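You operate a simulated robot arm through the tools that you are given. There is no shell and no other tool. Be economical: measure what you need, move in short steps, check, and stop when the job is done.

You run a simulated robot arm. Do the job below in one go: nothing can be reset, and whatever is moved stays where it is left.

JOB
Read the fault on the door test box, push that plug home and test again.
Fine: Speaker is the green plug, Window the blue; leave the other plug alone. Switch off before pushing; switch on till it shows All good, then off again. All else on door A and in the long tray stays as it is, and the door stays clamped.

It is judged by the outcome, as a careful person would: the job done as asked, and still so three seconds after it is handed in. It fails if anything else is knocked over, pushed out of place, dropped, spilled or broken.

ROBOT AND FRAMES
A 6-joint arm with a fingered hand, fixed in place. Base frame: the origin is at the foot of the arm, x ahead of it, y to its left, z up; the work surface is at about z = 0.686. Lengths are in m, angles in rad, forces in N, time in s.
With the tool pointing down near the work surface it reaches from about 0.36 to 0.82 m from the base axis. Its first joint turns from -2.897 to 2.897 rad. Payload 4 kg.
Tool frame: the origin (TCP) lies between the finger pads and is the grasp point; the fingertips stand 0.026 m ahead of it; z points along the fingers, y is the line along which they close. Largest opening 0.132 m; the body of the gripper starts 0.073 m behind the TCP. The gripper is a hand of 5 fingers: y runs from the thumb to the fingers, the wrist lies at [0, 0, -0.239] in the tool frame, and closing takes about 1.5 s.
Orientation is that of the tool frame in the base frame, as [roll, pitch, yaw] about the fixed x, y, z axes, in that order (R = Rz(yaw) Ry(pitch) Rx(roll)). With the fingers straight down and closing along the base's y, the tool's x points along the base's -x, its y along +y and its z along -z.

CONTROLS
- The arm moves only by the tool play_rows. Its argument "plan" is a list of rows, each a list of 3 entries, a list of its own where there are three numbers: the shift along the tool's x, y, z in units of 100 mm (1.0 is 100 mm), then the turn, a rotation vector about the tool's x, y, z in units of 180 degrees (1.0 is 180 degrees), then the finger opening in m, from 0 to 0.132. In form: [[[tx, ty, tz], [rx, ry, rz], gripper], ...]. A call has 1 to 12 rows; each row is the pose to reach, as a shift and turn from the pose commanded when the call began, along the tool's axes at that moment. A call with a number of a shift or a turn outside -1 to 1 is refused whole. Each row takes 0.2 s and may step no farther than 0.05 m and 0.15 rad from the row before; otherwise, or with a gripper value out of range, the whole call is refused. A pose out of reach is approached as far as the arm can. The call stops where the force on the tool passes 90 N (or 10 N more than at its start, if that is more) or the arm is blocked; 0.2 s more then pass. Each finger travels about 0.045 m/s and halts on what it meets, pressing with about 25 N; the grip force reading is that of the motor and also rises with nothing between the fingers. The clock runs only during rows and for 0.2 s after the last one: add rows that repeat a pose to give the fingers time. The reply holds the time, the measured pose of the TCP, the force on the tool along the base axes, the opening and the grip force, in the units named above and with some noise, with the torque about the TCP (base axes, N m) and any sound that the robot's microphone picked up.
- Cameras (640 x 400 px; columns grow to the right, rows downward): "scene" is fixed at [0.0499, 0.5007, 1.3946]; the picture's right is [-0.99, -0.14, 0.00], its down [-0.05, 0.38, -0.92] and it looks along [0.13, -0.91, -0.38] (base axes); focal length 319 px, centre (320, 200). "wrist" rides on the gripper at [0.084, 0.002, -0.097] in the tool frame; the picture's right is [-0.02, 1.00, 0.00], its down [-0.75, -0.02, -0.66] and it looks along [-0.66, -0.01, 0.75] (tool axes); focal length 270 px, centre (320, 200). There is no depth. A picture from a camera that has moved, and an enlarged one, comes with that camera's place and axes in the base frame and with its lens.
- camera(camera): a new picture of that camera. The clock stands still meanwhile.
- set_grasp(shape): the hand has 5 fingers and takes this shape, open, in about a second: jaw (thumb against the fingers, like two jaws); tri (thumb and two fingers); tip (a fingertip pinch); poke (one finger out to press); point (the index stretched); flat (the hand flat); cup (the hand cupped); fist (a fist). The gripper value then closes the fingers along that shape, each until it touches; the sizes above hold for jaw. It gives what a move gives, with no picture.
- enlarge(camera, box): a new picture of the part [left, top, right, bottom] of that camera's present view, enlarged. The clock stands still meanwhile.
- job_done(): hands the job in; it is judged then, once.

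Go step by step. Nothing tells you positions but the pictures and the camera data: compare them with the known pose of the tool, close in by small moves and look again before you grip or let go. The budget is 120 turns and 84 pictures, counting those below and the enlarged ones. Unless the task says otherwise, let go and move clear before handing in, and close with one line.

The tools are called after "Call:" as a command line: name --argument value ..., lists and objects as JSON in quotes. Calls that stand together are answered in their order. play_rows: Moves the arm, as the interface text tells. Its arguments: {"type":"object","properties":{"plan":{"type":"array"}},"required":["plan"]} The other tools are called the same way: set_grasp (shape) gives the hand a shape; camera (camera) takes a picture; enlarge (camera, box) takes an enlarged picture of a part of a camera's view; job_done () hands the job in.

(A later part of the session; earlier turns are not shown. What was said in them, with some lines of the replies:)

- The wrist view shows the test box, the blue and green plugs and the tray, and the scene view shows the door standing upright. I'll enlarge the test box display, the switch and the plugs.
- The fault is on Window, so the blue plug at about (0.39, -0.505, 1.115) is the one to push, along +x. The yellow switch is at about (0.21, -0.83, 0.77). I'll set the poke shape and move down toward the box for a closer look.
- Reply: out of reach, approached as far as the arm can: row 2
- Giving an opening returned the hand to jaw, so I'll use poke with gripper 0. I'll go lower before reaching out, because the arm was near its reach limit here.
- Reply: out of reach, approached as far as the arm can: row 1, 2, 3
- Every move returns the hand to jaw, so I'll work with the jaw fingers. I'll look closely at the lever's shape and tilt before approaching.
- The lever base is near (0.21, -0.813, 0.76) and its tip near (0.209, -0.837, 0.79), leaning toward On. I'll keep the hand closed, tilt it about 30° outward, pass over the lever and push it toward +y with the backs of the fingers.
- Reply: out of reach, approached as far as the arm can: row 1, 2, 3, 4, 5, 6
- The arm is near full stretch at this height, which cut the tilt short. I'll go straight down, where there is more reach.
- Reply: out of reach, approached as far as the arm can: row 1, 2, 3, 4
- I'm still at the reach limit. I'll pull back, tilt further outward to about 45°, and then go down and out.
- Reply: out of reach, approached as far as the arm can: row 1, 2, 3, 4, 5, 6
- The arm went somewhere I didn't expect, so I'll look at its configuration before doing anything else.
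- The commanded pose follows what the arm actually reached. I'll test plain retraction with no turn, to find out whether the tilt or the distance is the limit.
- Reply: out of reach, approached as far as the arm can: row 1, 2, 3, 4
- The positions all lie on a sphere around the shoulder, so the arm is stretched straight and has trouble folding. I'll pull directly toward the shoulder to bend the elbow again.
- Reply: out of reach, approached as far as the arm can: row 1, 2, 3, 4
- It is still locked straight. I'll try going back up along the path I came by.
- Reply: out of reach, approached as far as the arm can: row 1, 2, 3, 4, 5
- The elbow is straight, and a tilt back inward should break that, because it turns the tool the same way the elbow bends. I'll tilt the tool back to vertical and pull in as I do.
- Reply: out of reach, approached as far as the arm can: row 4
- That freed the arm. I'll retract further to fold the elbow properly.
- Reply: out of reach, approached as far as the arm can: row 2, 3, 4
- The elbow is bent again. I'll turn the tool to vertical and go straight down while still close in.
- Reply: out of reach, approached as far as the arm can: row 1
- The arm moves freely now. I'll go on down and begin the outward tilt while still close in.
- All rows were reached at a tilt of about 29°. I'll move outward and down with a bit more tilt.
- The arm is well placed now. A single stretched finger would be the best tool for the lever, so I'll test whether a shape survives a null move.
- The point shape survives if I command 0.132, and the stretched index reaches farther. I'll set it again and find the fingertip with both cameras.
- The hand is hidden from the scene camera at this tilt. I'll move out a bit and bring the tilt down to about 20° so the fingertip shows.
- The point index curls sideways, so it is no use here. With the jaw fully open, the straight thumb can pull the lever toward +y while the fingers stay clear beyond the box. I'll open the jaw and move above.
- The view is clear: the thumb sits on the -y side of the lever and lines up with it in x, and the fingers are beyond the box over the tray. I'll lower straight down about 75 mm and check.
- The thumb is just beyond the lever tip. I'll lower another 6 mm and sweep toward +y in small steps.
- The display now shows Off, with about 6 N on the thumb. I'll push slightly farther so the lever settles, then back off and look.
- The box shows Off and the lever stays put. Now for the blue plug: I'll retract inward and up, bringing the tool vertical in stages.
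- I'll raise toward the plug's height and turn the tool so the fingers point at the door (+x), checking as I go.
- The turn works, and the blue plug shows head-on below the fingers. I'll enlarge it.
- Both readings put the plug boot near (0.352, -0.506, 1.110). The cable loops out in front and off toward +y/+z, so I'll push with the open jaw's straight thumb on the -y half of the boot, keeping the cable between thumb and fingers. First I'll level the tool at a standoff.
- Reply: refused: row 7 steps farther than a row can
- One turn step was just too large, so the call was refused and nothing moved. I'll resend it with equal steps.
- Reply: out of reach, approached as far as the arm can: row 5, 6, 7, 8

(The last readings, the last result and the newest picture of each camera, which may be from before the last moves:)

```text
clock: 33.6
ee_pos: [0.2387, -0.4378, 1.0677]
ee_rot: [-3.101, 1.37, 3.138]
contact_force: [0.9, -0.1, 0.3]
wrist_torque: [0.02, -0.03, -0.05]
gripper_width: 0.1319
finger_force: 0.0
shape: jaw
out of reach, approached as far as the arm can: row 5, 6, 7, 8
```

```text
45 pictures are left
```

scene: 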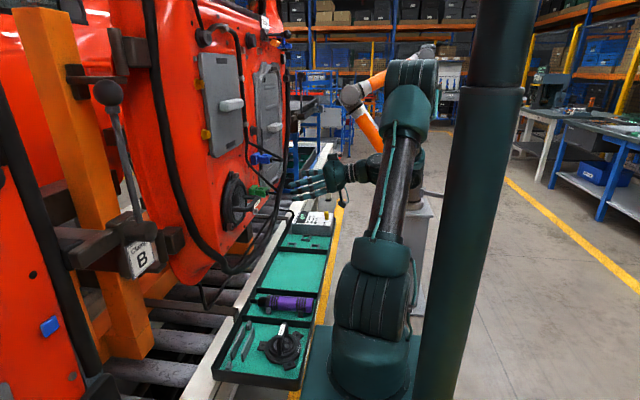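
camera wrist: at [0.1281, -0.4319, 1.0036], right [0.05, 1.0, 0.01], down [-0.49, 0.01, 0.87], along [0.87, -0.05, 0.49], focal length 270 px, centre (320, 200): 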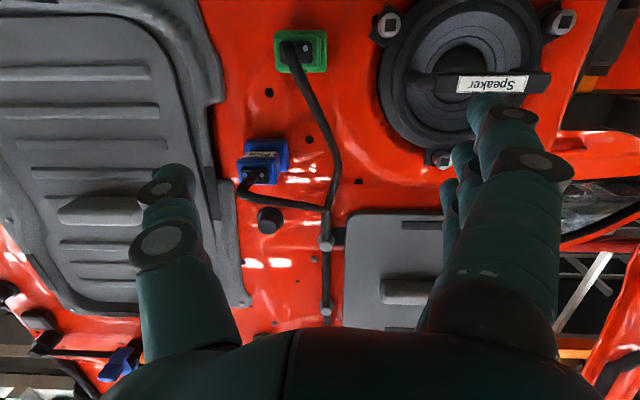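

The tool is almost level, though the arm was at a close-in limit. The fingers could come near the speaker, so I'll narrow the opening to 90 mm, then move forward and up with the thumb slightly to the -y side of the plug's axis.

Call:
play_rows --plan '[[[-0.12, -0.1, 0.1], [0, 0, 0], 0.09], [[-0.25, -0.2, 0.2], [-0.007, -0.03, 0], 0.09], [[-0.4, -0.28, 0.28], [-0.0143, -0.05, 0], 0.09], [[-0.494, -0.29, 0.33], [-0.0143, -0.064, 0], 0.09], [[-0.494, -0.29, 0.33], [-0.0143, -0.064, 0], 0.09]]'

Call:
camera --camera "wrist"

Call:
enlarge --camera "scene" --box '[230, 120, 350, 230]'

```text
clock: 34.8
ee_pos: [0.2892, -0.4528, 1.0774]
ee_rot: [-3.094, 1.415, -3.136]
contact_force: [0.1, -0.4, -0.1]
wrist_torque: [-0.01, 0.01, 0.02]
gripper_width: 0.0904
finger_force: 0.1
shape: jaw
out of reach, approached as far as the arm can: row 2, 3, 4, 5
```

```text
44 pictures are left
camera wrist: at [0.1811, -0.446, 1.0087], right [0.04, 1.0, 0.01], down [-0.53, 0.01, 0.85], along [0.85, -0.04, 0.53], focal length 270 px, centre (320, 200)
```

wrist: 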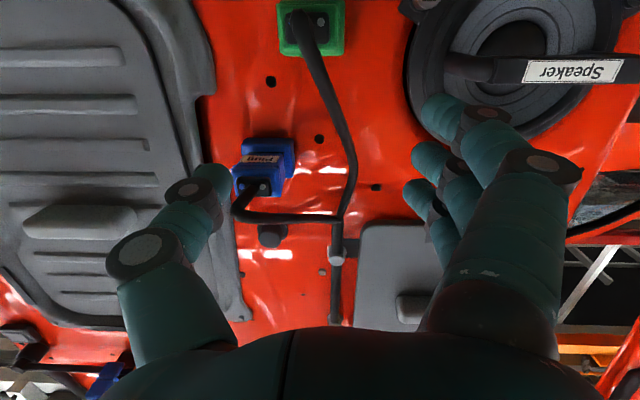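

```text
3.64 times, centred on (290, 175) of scene
camera zoom: at [0.0499, 0.5007, 1.3946], right [-0.99, -0.14, 0.0], down [-0.05, 0.38, -0.92], along [0.13, -0.91, -0.38], focal length 1162 px, centre (429, 291)
```

zoom: 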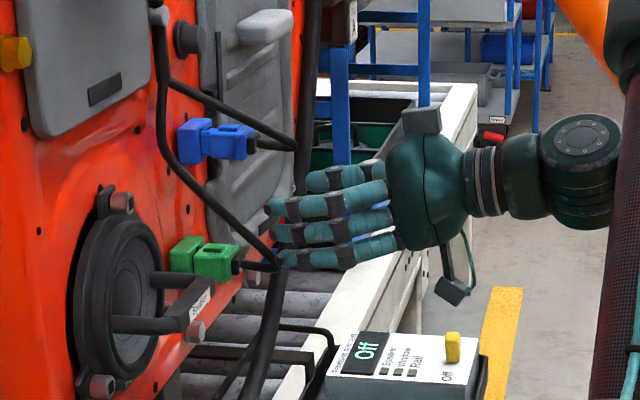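

The scene view shows the hand level in front of the door but about 35 mm too low, because the arm is folded too tightly. I'll back off and yaw the hand about 20° so the wrist sits farther from the base and the thumb leads.

Call:
play_rows --plan '[[[0, -0.1, -0.3], [0, 0, 0], 0.09], [[0, -0.2, -0.37], [-0.037, 0, 0], 0.09], [[-0.1, -0.23, -0.37], [-0.074, -0.017, 0], 0.09], [[-0.2, -0.23, -0.37], [-0.111, -0.034, 0], 0.09], [[-0.276, -0.23, -0.37], [-0.111, -0.05, 0], 0.09], [[-0.276, -0.23, -0.37], [-0.111, -0.05, 0], 0.09]]'

Call:
camera --camera "wrist"

```text
clock: 36.2
ee_pos: [0.2868, -0.4578, 1.0596]
ee_rot: [3.116, 1.369, -3.124]
contact_force: [-0.1, 0.2, 0.1]
wrist_torque: [0.0, 0.01, 0.01]
gripper_width: 0.0905
finger_force: 0.1
shape: jaw
out of reach, approached as far as the arm can: row 1, 2, 3, 4, 5, 6
```

```text
42 pictures are left
camera wrist: at [0.1754, -0.4593, 0.9957], right [-0.04, 1.0, 0.02], down [-0.49, -0.04, 0.87], along [0.87, 0.02, 0.49], focal length 270 px, centre (320, 200)
```

wrist: 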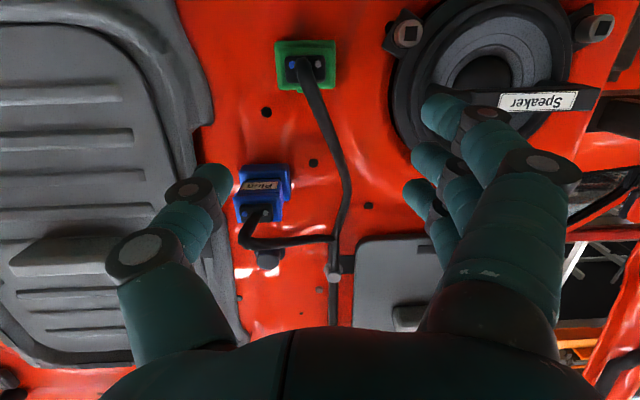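

The tool axis is now nearly parallel to the arm's joint axes, which is a wrist singularity. I'll pitch the tool back to about 30° below horizontal, which worked earlier, and approach the boot from slightly above on its -y side.

Call:
play_rows --plan '[[[0, -0.03, -0.1], [0, 0.035, 0], 0.09], [[-0.1, -0.06, -0.2], [0.006, 0.07, 0], 0.09], [[-0.3, -0.12, -0.34], [0.013, 0.1, 0], 0.09], [[-0.52, -0.12, -0.34], [0.013, 0.1, 0], 0.09], [[-0.52, -0.12, -0.34], [0.013, 0.1, 0], 0.09]]'

Call:
camera --camera "wrist"

Call:
enlarge --camera "scene" --box '[230, 120, 350, 230]'

```text
clock: 37.4
ee_pos: [0.2637, -0.4691, 1.1183]
ee_rot: [-3.124, 1.051, -3.12]
contact_force: [-0.7, -0.1, 0.0]
wrist_torque: [-0.01, -0.02, 0.02]
gripper_width: 0.0903
finger_force: 0.2
shape: jaw
```

```text
41 pictures are left
camera wrist: at [0.1393, -0.4685, 1.0919], right [0.01, 1.0, 0.01], down [-0.2, -0.01, 0.98], along [0.98, -0.01, 0.2], focal length 270 px, centre (320, 200)
```

wrist: 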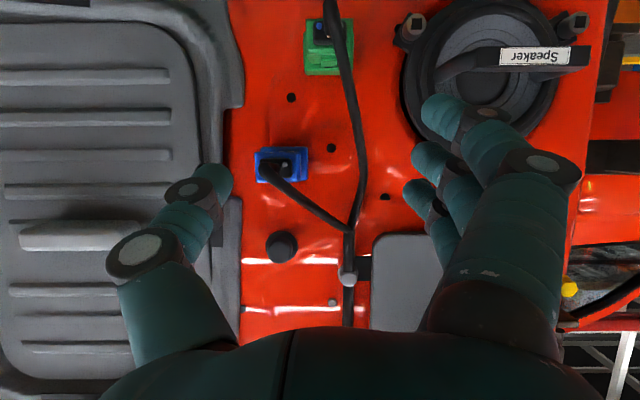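

```text
3.64 times, centred on (290, 175) of scene
camera zoom: at [0.0499, 0.5007, 1.3946], right [-0.99, -0.14, 0.0], down [-0.05, 0.38, -0.92], along [0.13, -0.91, -0.38], focal length 1162 px, centre (429, 291)
```

zoom: 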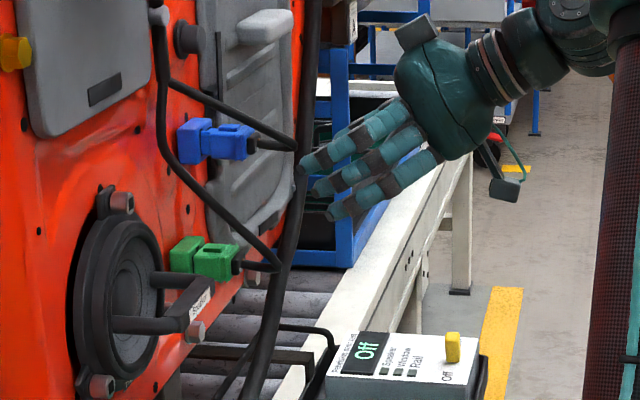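

The thumb tip is at about (0.288, -0.526, 1.109) and the boot at (0.352, -0.503, 1.110). I'll shift 8 mm toward +y and advance 50 mm to just short of the boot.

Call:
play_rows --plan '[[[0, 0.04, 0], [0, 0, 0], 0.09], [[-0.1, 0.085, 0.175], [0, 0, 0], 0.09], [[-0.2, 0.085, 0.35], [0, 0, 0], 0.09], [[-0.25, 0.085, 0.435], [0, 0, 0], 0.09], [[-0.25, 0.085, 0.435], [0, 0, 0], 0.09]]'

Call:
camera --camera "wrist"

Call:
enlarge --camera "scene" --box '[240, 120, 320, 200]'

```text
clock: 38.6
ee_pos: [0.3122, -0.4627, 1.1162]
ee_rot: [-3.121, 1.054, -3.121]
contact_force: [-0.8, 0.2, 0.5]
wrist_torque: [0.03, -0.02, -0.01]
gripper_width: 0.0905
finger_force: 0.0
shape: jaw
```

```text
39 pictures are left
camera wrist: at [0.1872, -0.4612, 1.092], right [0.01, 1.0, 0.01], down [-0.2, -0.01, 0.98], along [0.98, -0.01, 0.2], focal length 270 px, centre (320, 200)
```

wrist: 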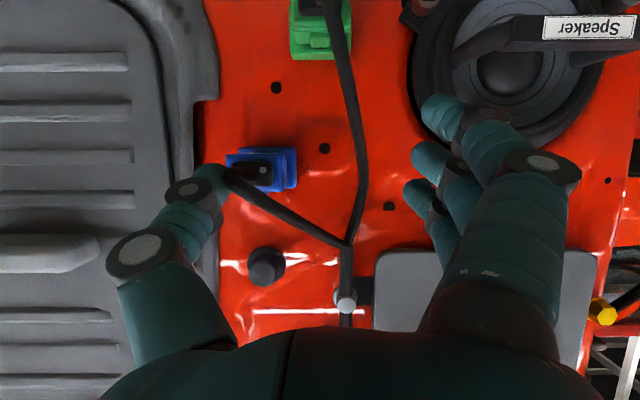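

```text
5.00 times, centred on (280, 160) of scene
camera zoom: at [0.0499, 0.5007, 1.3946], right [-0.99, -0.14, 0.0], down [-0.05, 0.38, -0.92], along [0.13, -0.91, -0.38], focal length 1597 px, centre (520, 400)
```

zoom: 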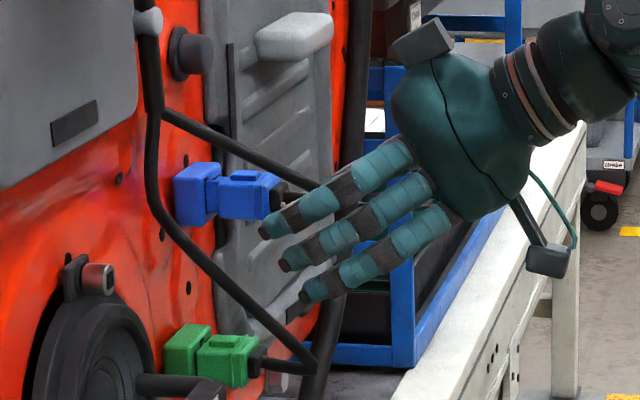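

The thumb is just in front of the boot. I'll take a close look before pushing.

Call:
enlarge --camera "wrist" --box '[180, 130, 320, 220]'

```text
4.44 times, centred on (250, 175) of wrist
camera zoom: at [0.1872, -0.4612, 1.092], right [0.01, 1.0, 0.01], down [-0.2, -0.01, 0.98], along [0.98, -0.01, 0.2], focal length 1201 px, centre (631, 311)
```

zoom: 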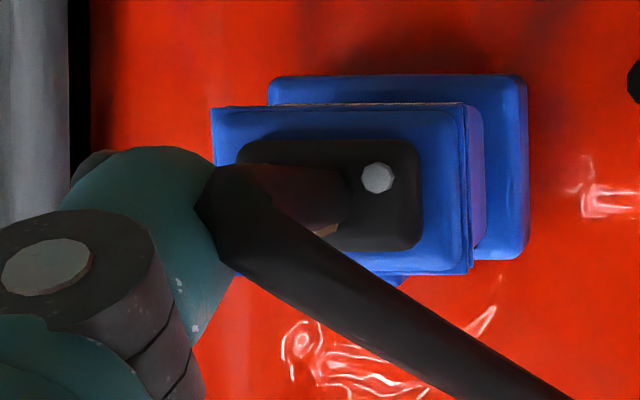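

The thumb overlaps the boot's -y edge by about 5 mm and nearly touches the cable bend. I'll shift 3 mm more toward +y and advance slowly.

Call:
play_rows --plan '[[[0, 0.03, 0], [0, 0, 0], 0.09], [[-0.025, 0.03, 0.043], [0, 0, 0], 0.09], [[-0.05, 0.03, 0.087], [0, 0, 0], 0.09], [[-0.065, 0.03, 0.113], [0, 0, 0], 0.09], [[-0.08, 0.03, 0.139], [0, 0, 0], 0.09], [[-0.09, 0.03, 0.156], [0, 0, 0], 0.09]]'

Call:
enlarge --camera "wrist" --box '[180, 130, 320, 220]'

Call:
enlarge --camera "scene" --box '[250, 130, 310, 190]'

```text
clock: 40.0
ee_pos: [0.3317, -0.4595, 1.1174]
ee_rot: [-3.123, 1.05, -3.12]
contact_force: [-0.5, -0.6, 0.1]
wrist_torque: [-0.03, -0.02, -0.01]
gripper_width: 0.0904
finger_force: 0.0
shape: jaw
```

```text
4.44 times, centred on (250, 175) of wrist
camera zoom: at [0.2054, -0.4585, 1.0919], right [0.01, 1.0, 0.01], down [-0.2, -0.01, 0.98], along [0.98, -0.01, 0.2], focal length 1201 px, centre (631, 311)
```

zoom: 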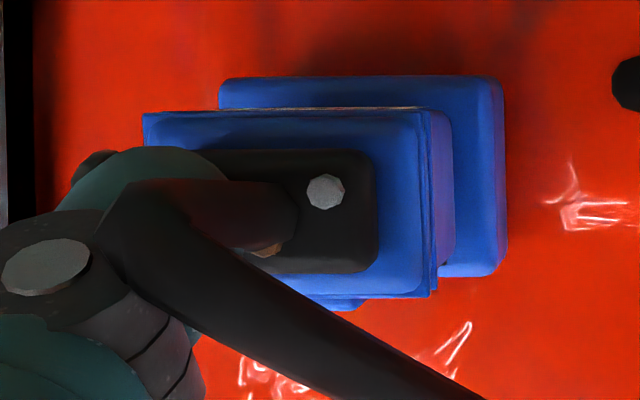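

```text
6.67 times, centred on (280, 160) of scene
camera zoom: at [0.0499, 0.5007, 1.3946], right [-0.99, -0.14, 0.0], down [-0.05, 0.38, -0.92], along [0.13, -0.91, -0.38], focal length 2129 px, centre (587, 467)
```

zoom: 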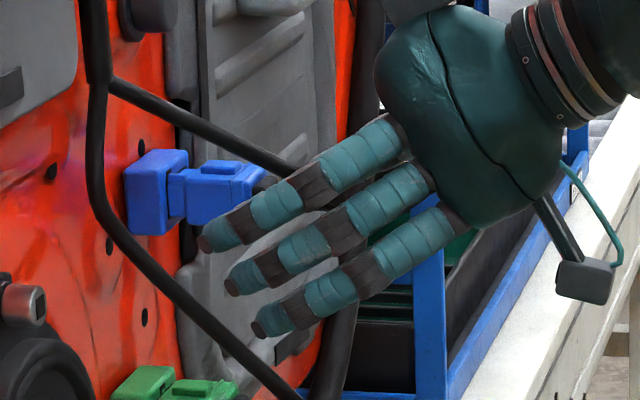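

There is no contact yet, and the thumb is passing beside the cable as planned. I'll continue in small steps.

Call:
play_rows --plan '[[[-0.015, 0, 0.026], [0, 0, 0], 0.09], [[-0.03, 0, 0.052], [0, 0, 0], 0.09], [[-0.04, 0, 0.07], [0, 0, 0], 0.09]]'

Call:
enlarge --camera "wrist" --box '[160, 130, 300, 220]'

```text
clock: 40.8
ee_pos: [0.339, -0.4601, 1.1173]
ee_rot: [-3.123, 1.051, -3.121]
contact_force: [-7.8, -0.4, 0.2]
wrist_torque: [-0.03, 0.06, -0.52]
gripper_width: 0.0904
finger_force: 0.0
shape: jaw
```

```text
4.44 times, centred on (230, 175) of wrist
camera zoom: at [0.214, -0.4583, 1.0915], right [0.01, 1.0, 0.01], down [-0.2, -0.01, 0.98], along [0.98, -0.01, 0.2], focal length 1201 px, centre (720, 311)
```

zoom: 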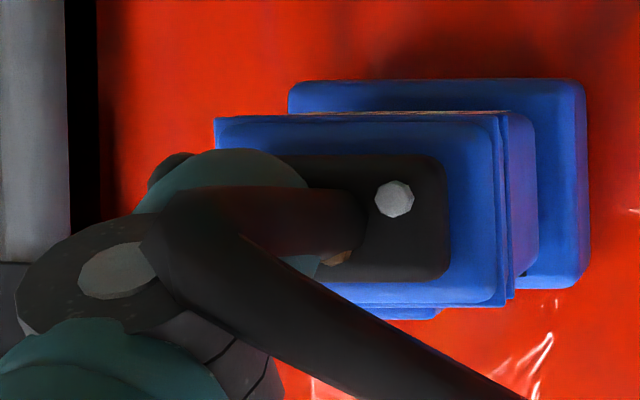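

Contact: 8 N along x on the boot. I'll push on in small steps and listen for a click.

Call:
play_rows --plan '[[[-0.01, 0, 0.017], [0, 0, 0], 0.09], [[-0.02, 0, 0.035], [0, 0, 0], 0.09], [[-0.03, 0, 0.052], [0, 0, 0], 0.09]]'

```text
clock: 41.6
ee_pos: [0.3439, -0.4608, 1.1177]
ee_rot: [-3.123, 1.054, -3.126]
contact_force: [-23.9, 1.1, -0.7]
wrist_torque: [0.04, 0.15, -1.34]
gripper_width: 0.0903
finger_force: 0.0
shape: jaw
```

Call:
play_rows --plan '[[[-0.01, 0, 0.017], [0, 0, 0], 0.09], [[-0.02, 0, 0.035], [0, 0, 0], 0.09], [[-0.03, 0, 0.052], [0, 0, 0], 0.09]]'

Call:
enlarge --camera "wrist" --box '[160, 130, 300, 220]'

Call:
enlarge --camera "scene" --box '[250, 130, 310, 190]'

```text
clock: 42.4
ee_pos: [0.3476, -0.4617, 1.1171]
ee_rot: [-3.126, 1.052, -3.133]
contact_force: [-68.1, 5.6, -6.9]
wrist_torque: [0.37, 0.5, -3.83]
gripper_width: 0.0903
finger_force: 0.1
shape: jaw
```

```text
4.44 times, centred on (230, 175) of wrist
camera zoom: at [0.2214, -0.4599, 1.0915], right [0.01, 1.0, 0.01], down [-0.2, -0.01, 0.98], along [0.98, -0.02, 0.2], focal length 1201 px, centre (720, 311)
```

zoom: 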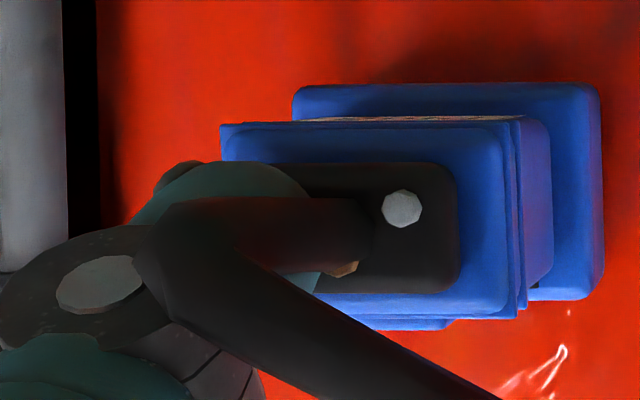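

```text
6.67 times, centred on (280, 160) of scene
camera zoom: at [0.0499, 0.5007, 1.3946], right [-0.99, -0.14, 0.0], down [-0.05, 0.38, -0.92], along [0.13, -0.91, -0.38], focal length 2129 px, centre (587, 467)
```

zoom: 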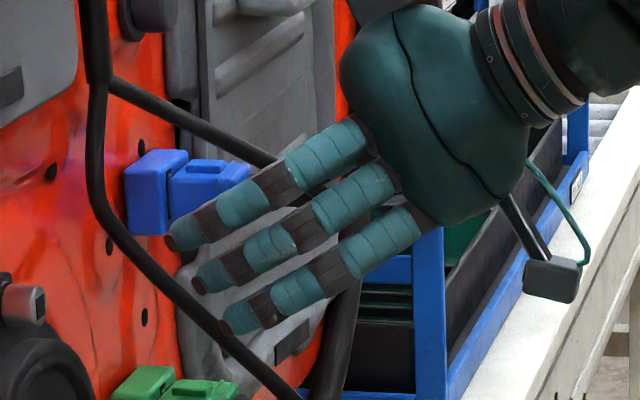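

Force has risen to 68 N and the gap between plug and socket looks closed. I'll back off and compare.

Call:
play_rows --plan '[[[0.03, 0, -0.052], [0, 0, 0], 0.09], [[0.1, -0.03, -0.174], [0, 0, 0], 0.09], [[0.2, -0.05, -0.347], [0, 0, 0], 0.09], [[0.4, -0.05, -0.694], [0, 0, 0], 0.09], [[0.5, -0.05, -0.868], [0, 0, 0], 0.09]]'

Call:
enlarge --camera "scene" --box '[240, 130, 300, 210]'

Call:
enlarge --camera "wrist" --box '[230, 20, 390, 240]'

```text
clock: 43.6
ee_pos: [0.2507, -0.4647, 1.1191]
ee_rot: [-3.121, 1.057, -3.119]
contact_force: [-0.2, -0.3, 0.3]
wrist_torque: [0.02, 0.02, -0.02]
gripper_width: 0.0901
finger_force: 0.0
shape: jaw
```

```text
5.00 times, centred on (270, 170) of scene
camera zoom: at [0.0499, 0.5007, 1.3946], right [-0.99, -0.14, 0.0], down [-0.05, 0.38, -0.92], along [0.13, -0.91, -0.38], focal length 1597 px, centre (570, 350)
```

zoom: 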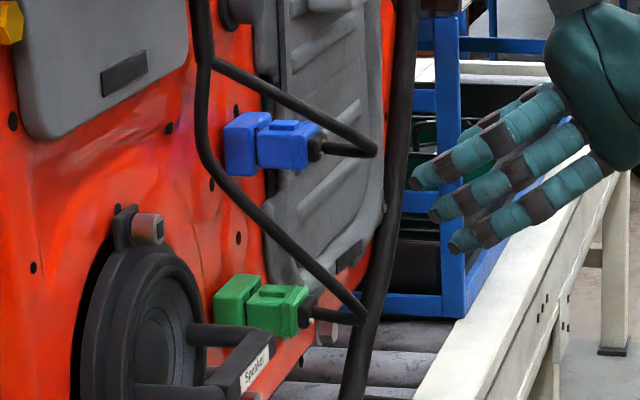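

```text
1.82 times, centred on (310, 130) of wrist
camera zoom: at [0.1254, -0.4647, 1.0933], right [0.01, 1.0, 0.01], down [-0.2, -0.01, 0.98], along [0.98, -0.01, 0.2], focal length 491 px, centre (338, 327)
```

zoom: 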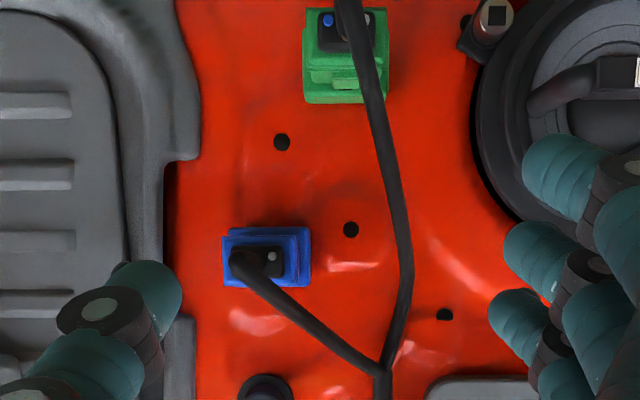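

The blue plug now sits the same way as the green one. I'll go back along the same way toward the test box, turning the tool down again.

Call:
play_rows --plan '[[[0.1, -0.05, -0.17], [0, 0, 0], 0.132], [[0.2, -0.1, -0.3], [0, 0.042, 0], 0.132], [[0.3, -0.15, -0.3], [0, 0.084, 0], 0.132], [[0.4, -0.2, -0.28], [0, 0.126, 0], 0.132], [[0.5, -0.3, -0.25], [0, 0.168, 0], 0.132], [[0.6, -0.4, -0.2], [0, 0.21, 0], 0.132], [[0.7, -0.5, -0.15], [0, 0.252, 0], 0.132], [[0.74, -0.5, -0.1], [0, 0.294, 0], 0.132], [[0.74, -0.5, -0.1], [0, 0.336, 0], 0.132], [[0.74, -0.5, -0.1], [0, 0.336, 0], 0.132]]'

```text
clock: 45.8
ee_pos: [0.2052, -0.5169, 1.0569]
ee_rot: [-3.132, -0.002, -3.136]
contact_force: [-0.1, 0.2, -0.5]
wrist_torque: [-0.01, 0.02, 0.01]
gripper_width: 0.1318
finger_force: 0.1
shape: jaw
```

The tool points down again. I'll lower first, then go outward with a slight tilt.

Call:
play_rows --plan '[[[0, 0, 0.4], [0, 0, 0], 0.132], [[0, 0, 0.8], [0.03, 0, 0], 0.132], [[0, -0.2, 1], [0.064, 0, 0], 0.132], [[0, -0.5, 1], [0.064, 0, 0], 0.132], [[0, -0.8, 1], [0.064, 0, 0], 0.132]]'

Call:
play_rows --plan '[[[0, 0, 0.3], [0, 0, 0], 0.132], [[0, -0.3, 0.6], [0, 0, 0], 0.132], [[0, -0.6, 0.8], [0, 0, 0], 0.132], [[0, -0.6, 0.8], [0, 0, 0], 0.132]]'

Call:
camera --camera "wrist"

```text
clock: 47.0
ee_pos: [0.2066, -0.5959, 0.9601]
ee_rot: [-2.93, -0.002, -3.138]
contact_force: [-0.1, -0.3, 0.7]
wrist_torque: [-0.02, 0.01, 0.04]
gripper_width: 0.1318
finger_force: 0.0
shape: jaw
```

```text
clock: 48.0
ee_pos: [0.2068, -0.6711, 0.8904]
ee_rot: [-2.932, -0.001, -3.138]
contact_force: [-0.4, -0.3, 0.0]
wrist_torque: [0.02, 0.01, 0.01]
gripper_width: 0.132
finger_force: 0.1
shape: jaw
```

```text
29 pictures are left
camera wrist: at [0.1231, -0.6488, 0.9852], right [0.02, 0.98, -0.21], down [0.75, 0.13, 0.65], along [0.66, -0.17, -0.73], focal length 270 px, centre (320, 200)
```

wrist: 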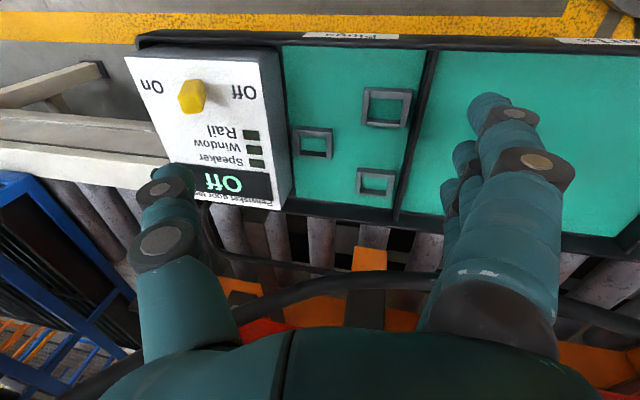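

The lever stands at Off with its tip near y = -0.795. I'll narrow the jaw to 90 mm so the fingers stay clear of the tray divider, then bring the thumb down on the +y side of the lever.

Call:
play_rows --plan '[[[0, -0.15, 0.03], [0, 0, 0], 0.09], [[0, -0.284, 0.06], [0, 0, 0], 0.09], [[0, -0.21, 0.4], [0, 0, 0], 0.09], [[0, -0.14, 0.72], [0, 0, 0], 0.09], [[0, -0.086, 0.989], [0, 0, 0], 0.09], [[0, -0.086, 0.989], [0, 0, 0], 0.09]]'

Call:
camera --camera "wrist"

```text
clock: 49.4
ee_pos: [0.2055, -0.7019, 0.7974]
ee_rot: [-2.93, -0.002, -3.138]
contact_force: [0.0, 0.5, 0.5]
wrist_torque: [-0.03, -0.03, -0.03]
gripper_width: 0.0906
finger_force: 0.1
shape: jaw
```

```text
28 pictures are left
camera wrist: at [0.1217, -0.6805, 0.8918], right [0.02, 0.98, -0.21], down [0.75, 0.13, 0.65], along [0.66, -0.17, -0.73], focal length 270 px, centre (320, 200)
```

wrist: 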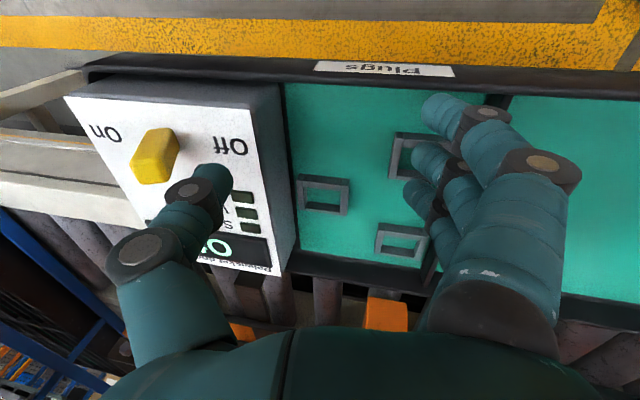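

The thumb is beside the lever on the Off side. I'll lower 9 mm and sweep toward -y to switch on.

Call:
play_rows --plan '[[[0.03, 0.02, 0.09], [0, 0, 0], 0.09], [[0.03, -0.1, 0.115], [0, 0, 0], 0.09], [[0.03, -0.2, 0.135], [0, 0, 0], 0.09], [[0.03, -0.3, 0.155], [0, 0, 0], 0.09], [[0.03, -0.4, 0.18], [0, 0, 0], 0.09], [[0.03, -0.5, 0.2], [0, 0, 0], 0.09]]'

Call:
camera --camera "wrist"

```text
clock: 50.8
ee_pos: [0.2034, -0.755, 0.7894]
ee_rot: [-2.93, -0.002, -3.137]
contact_force: [0.2, 0.7, -0.6]
wrist_torque: [0.01, 0.01, 0.0]
gripper_width: 0.0902
finger_force: 0.1
shape: jaw
```

```text
27 pictures are left
camera wrist: at [0.1193, -0.7338, 0.8832], right [0.02, 0.98, -0.21], down [0.75, 0.13, 0.65], along [0.66, -0.17, -0.73], focal length 270 px, centre (320, 200)
```

wrist: 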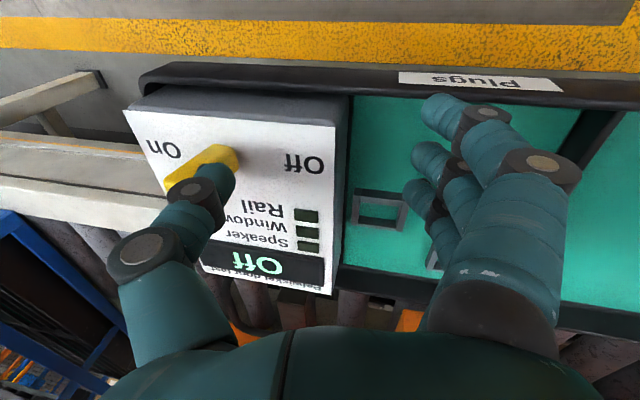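

The lever now leans toward On but the display still reads Off. I'll push slightly more and give it a moment.

Call:
play_rows --plan '[[[0, -0.05, 0.01], [0, 0, 0], 0.09], [[0, -0.1, 0.02], [0, 0, 0], 0.09], [[0, -0.1, 0.02], [0, 0, 0], 0.09], [[0, -0.1, 0.02], [0, 0, 0], 0.09]]'

Call:
camera --camera "wrist"

```text
clock: 51.8
ee_pos: [0.2031, -0.7654, 0.7899]
ee_rot: [-2.931, -0.001, -3.135]
contact_force: [0.7, 3.0, 1.6]
wrist_torque: [-0.09, 0.0, 0.07]
gripper_width: 0.0901
finger_force: 0.1
shape: jaw
```

```text
26 pictures are left
camera wrist: at [0.1191, -0.7436, 0.8848], right [0.02, 0.98, -0.21], down [0.75, 0.13, 0.65], along [0.66, -0.17, -0.73], focal length 270 px, centre (320, 200)
```

wrist: 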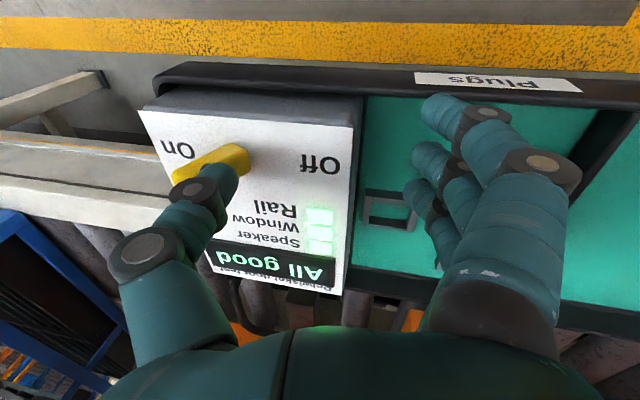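

It shows "All good". Now to switch off again: I'll lift, open the jaw and bring the thumb over to the far side of the lever as before.

Call:
play_rows --plan '[[[0, 0.147, -0.03], [0, 0, 0], 0.09], [[0, 0.07, -0.4], [0, 0, 0], 0.09], [[0, -0.01, -0.76], [0, 0, 0], 0.132], [[-0.01, -0.2, -0.72], [0.014, 0, 0], 0.132], [[-0.03, -0.42, -0.627], [0.028, 0, 0], 0.132], [[-0.03, -0.42, -0.627], [0.028, 0, 0], 0.132], [[-0.03, -0.42, -0.627], [0.028, 0, 0], 0.132]]'

Call:
camera --camera "wrist"

```text
clock: 53.4
ee_pos: [0.2061, -0.7933, 0.86]
ee_rot: [-2.842, -0.003, -3.138]
contact_force: [0.0, -0.5, -0.1]
wrist_torque: [-0.02, 0.0, 0.01]
gripper_width: 0.1317
finger_force: 0.0
shape: jaw
```

```text
25 pictures are left
camera wrist: at [0.1228, -0.7631, 0.9522], right [0.02, 0.96, -0.29], down [0.75, 0.18, 0.63], along [0.66, -0.23, -0.72], focal length 270 px, centre (320, 200)
```

wrist: 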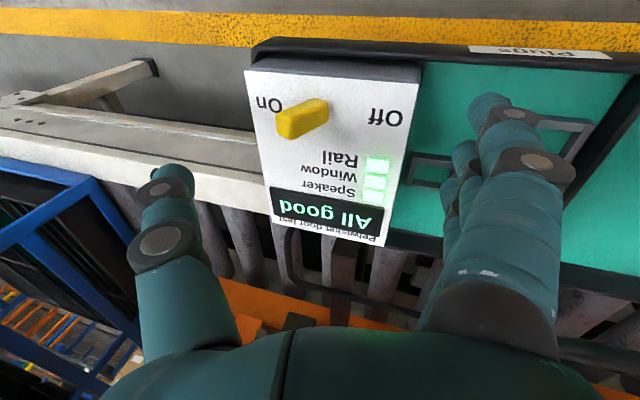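

The box reads "All good" with the hand clear, and the pose matches my first approach. I'll repeat the same descent and sweep toward Off.

Call:
play_rows --plan '[[[0, 0.06, 0.2], [0, 0, 0], 0.132], [[0, 0.12, 0.4], [0, 0, 0], 0.132], [[0, 0.18, 0.6], [0, 0, 0], 0.132], [[0, 0.23, 0.75], [0, 0, 0], 0.132], [[0, 0.23, 0.75], [0, 0, 0], 0.132]]'

Call:
play_rows --plan '[[[0, 0.1, -0.03], [0, 0, 0], 0.132], [[0, 0.2, -0.06], [0, 0, 0], 0.132], [[0, 0.3, -0.09], [0, 0, 0], 0.132], [[0, 0.4, -0.12], [0, 0, 0], 0.132], [[0, 0.5, -0.15], [0, 0, 0], 0.132], [[0, 0.6, -0.18], [0, 0, 0], 0.132]]'

Call:
camera --camera "wrist"

```text
clock: 54.6
ee_pos: [0.2059, -0.7941, 0.7813]
ee_rot: [-2.843, -0.002, -3.137]
contact_force: [0.5, -0.5, 0.1]
wrist_torque: [-0.02, 0.0, 0.0]
gripper_width: 0.1319
finger_force: 0.0
shape: jaw
```

```text
clock: 56.0
ee_pos: [0.2063, -0.7318, 0.7808]
ee_rot: [-2.839, -0.003, -3.139]
contact_force: [-0.4, -9.3, 3.3]
wrist_torque: [-0.22, -0.03, -0.1]
gripper_width: 0.1318
finger_force: 0.1
shape: jaw
```

```text
24 pictures are left
camera wrist: at [0.1224, -0.7003, 0.874], right [0.02, 0.95, -0.3], down [0.75, 0.18, 0.63], along [0.66, -0.23, -0.72], focal length 270 px, centre (320, 200)
```

wrist: 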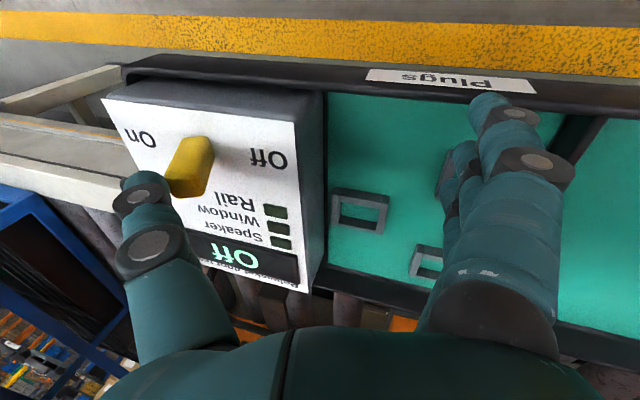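

The box is Off again. I'll back off the lever, lift clear and retract, then check everything.

Call:
play_rows --plan '[[[0, -0.1, 0.03], [0, 0, 0], 0.132], [[0, -0.12, -0.17], [0, 0, 0], 0.132], [[0, -0.2, -0.57], [0, 0, 0], 0.132], [[0, -0.2, -0.95], [0, 0, 0], 0.132]]'

Call:
play_rows --plan '[[[0, 0.35, -0.2], [0, 0, 0], 0.132], [[0, 0.7, -0.4], [0, 0, 0], 0.132], [[0, 1, -0.6], [0, 0, 0], 0.132], [[0, 1, -0.6], [0, 0, 0], 0.132]]'

Call:
camera --camera "wrist"

Call:
camera --camera "scene"

```text
clock: 57.0
ee_pos: [0.2055, -0.7209, 0.8746]
ee_rot: [-2.845, -0.003, -3.138]
contact_force: [0.3, -0.3, -0.7]
wrist_torque: [0.01, 0.0, 0.01]
gripper_width: 0.1321
finger_force: 0.0
shape: jaw
```

```text
clock: 58.0
ee_pos: [0.2047, -0.6063, 0.9049]
ee_rot: [-2.84, -0.002, -3.136]
contact_force: [0.6, -0.3, -1.4]
wrist_torque: [-0.03, 0.0, 0.02]
gripper_width: 0.1321
finger_force: 0.1
shape: jaw
```

```text
23 pictures are left
camera wrist: at [0.1215, -0.5766, 0.9976], right [0.02, 0.96, -0.29], down [0.75, 0.18, 0.63], along [0.66, -0.23, -0.72], focal length 270 px, centre (320, 200)
```

wrist: 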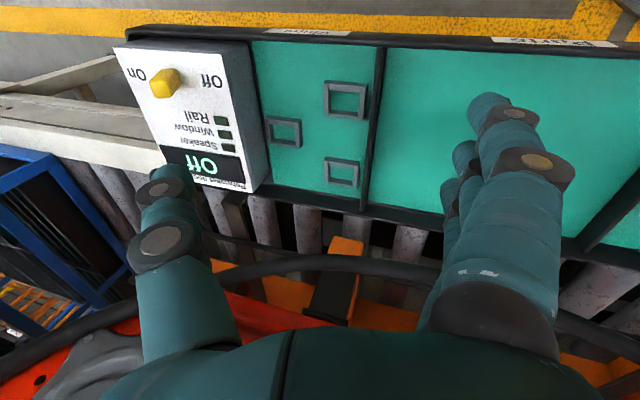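

```text
22 pictures are left
```

scene: 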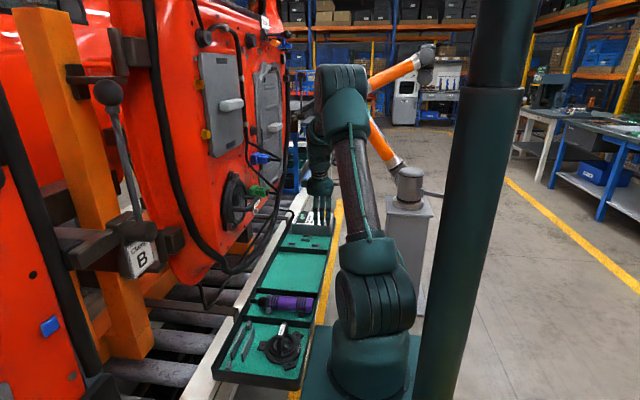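

The display reads Off, the blue plug is in, and the tray, the green plug and the clamp look as they did at the start. The hand is clear, so I'm handing in.

Call:
job_done

```text
The job is handed in.
```

The box showed a Window fault, so I switched it off and pushed the blue plug home. On the retest it showed "All good", and I switched it off again.
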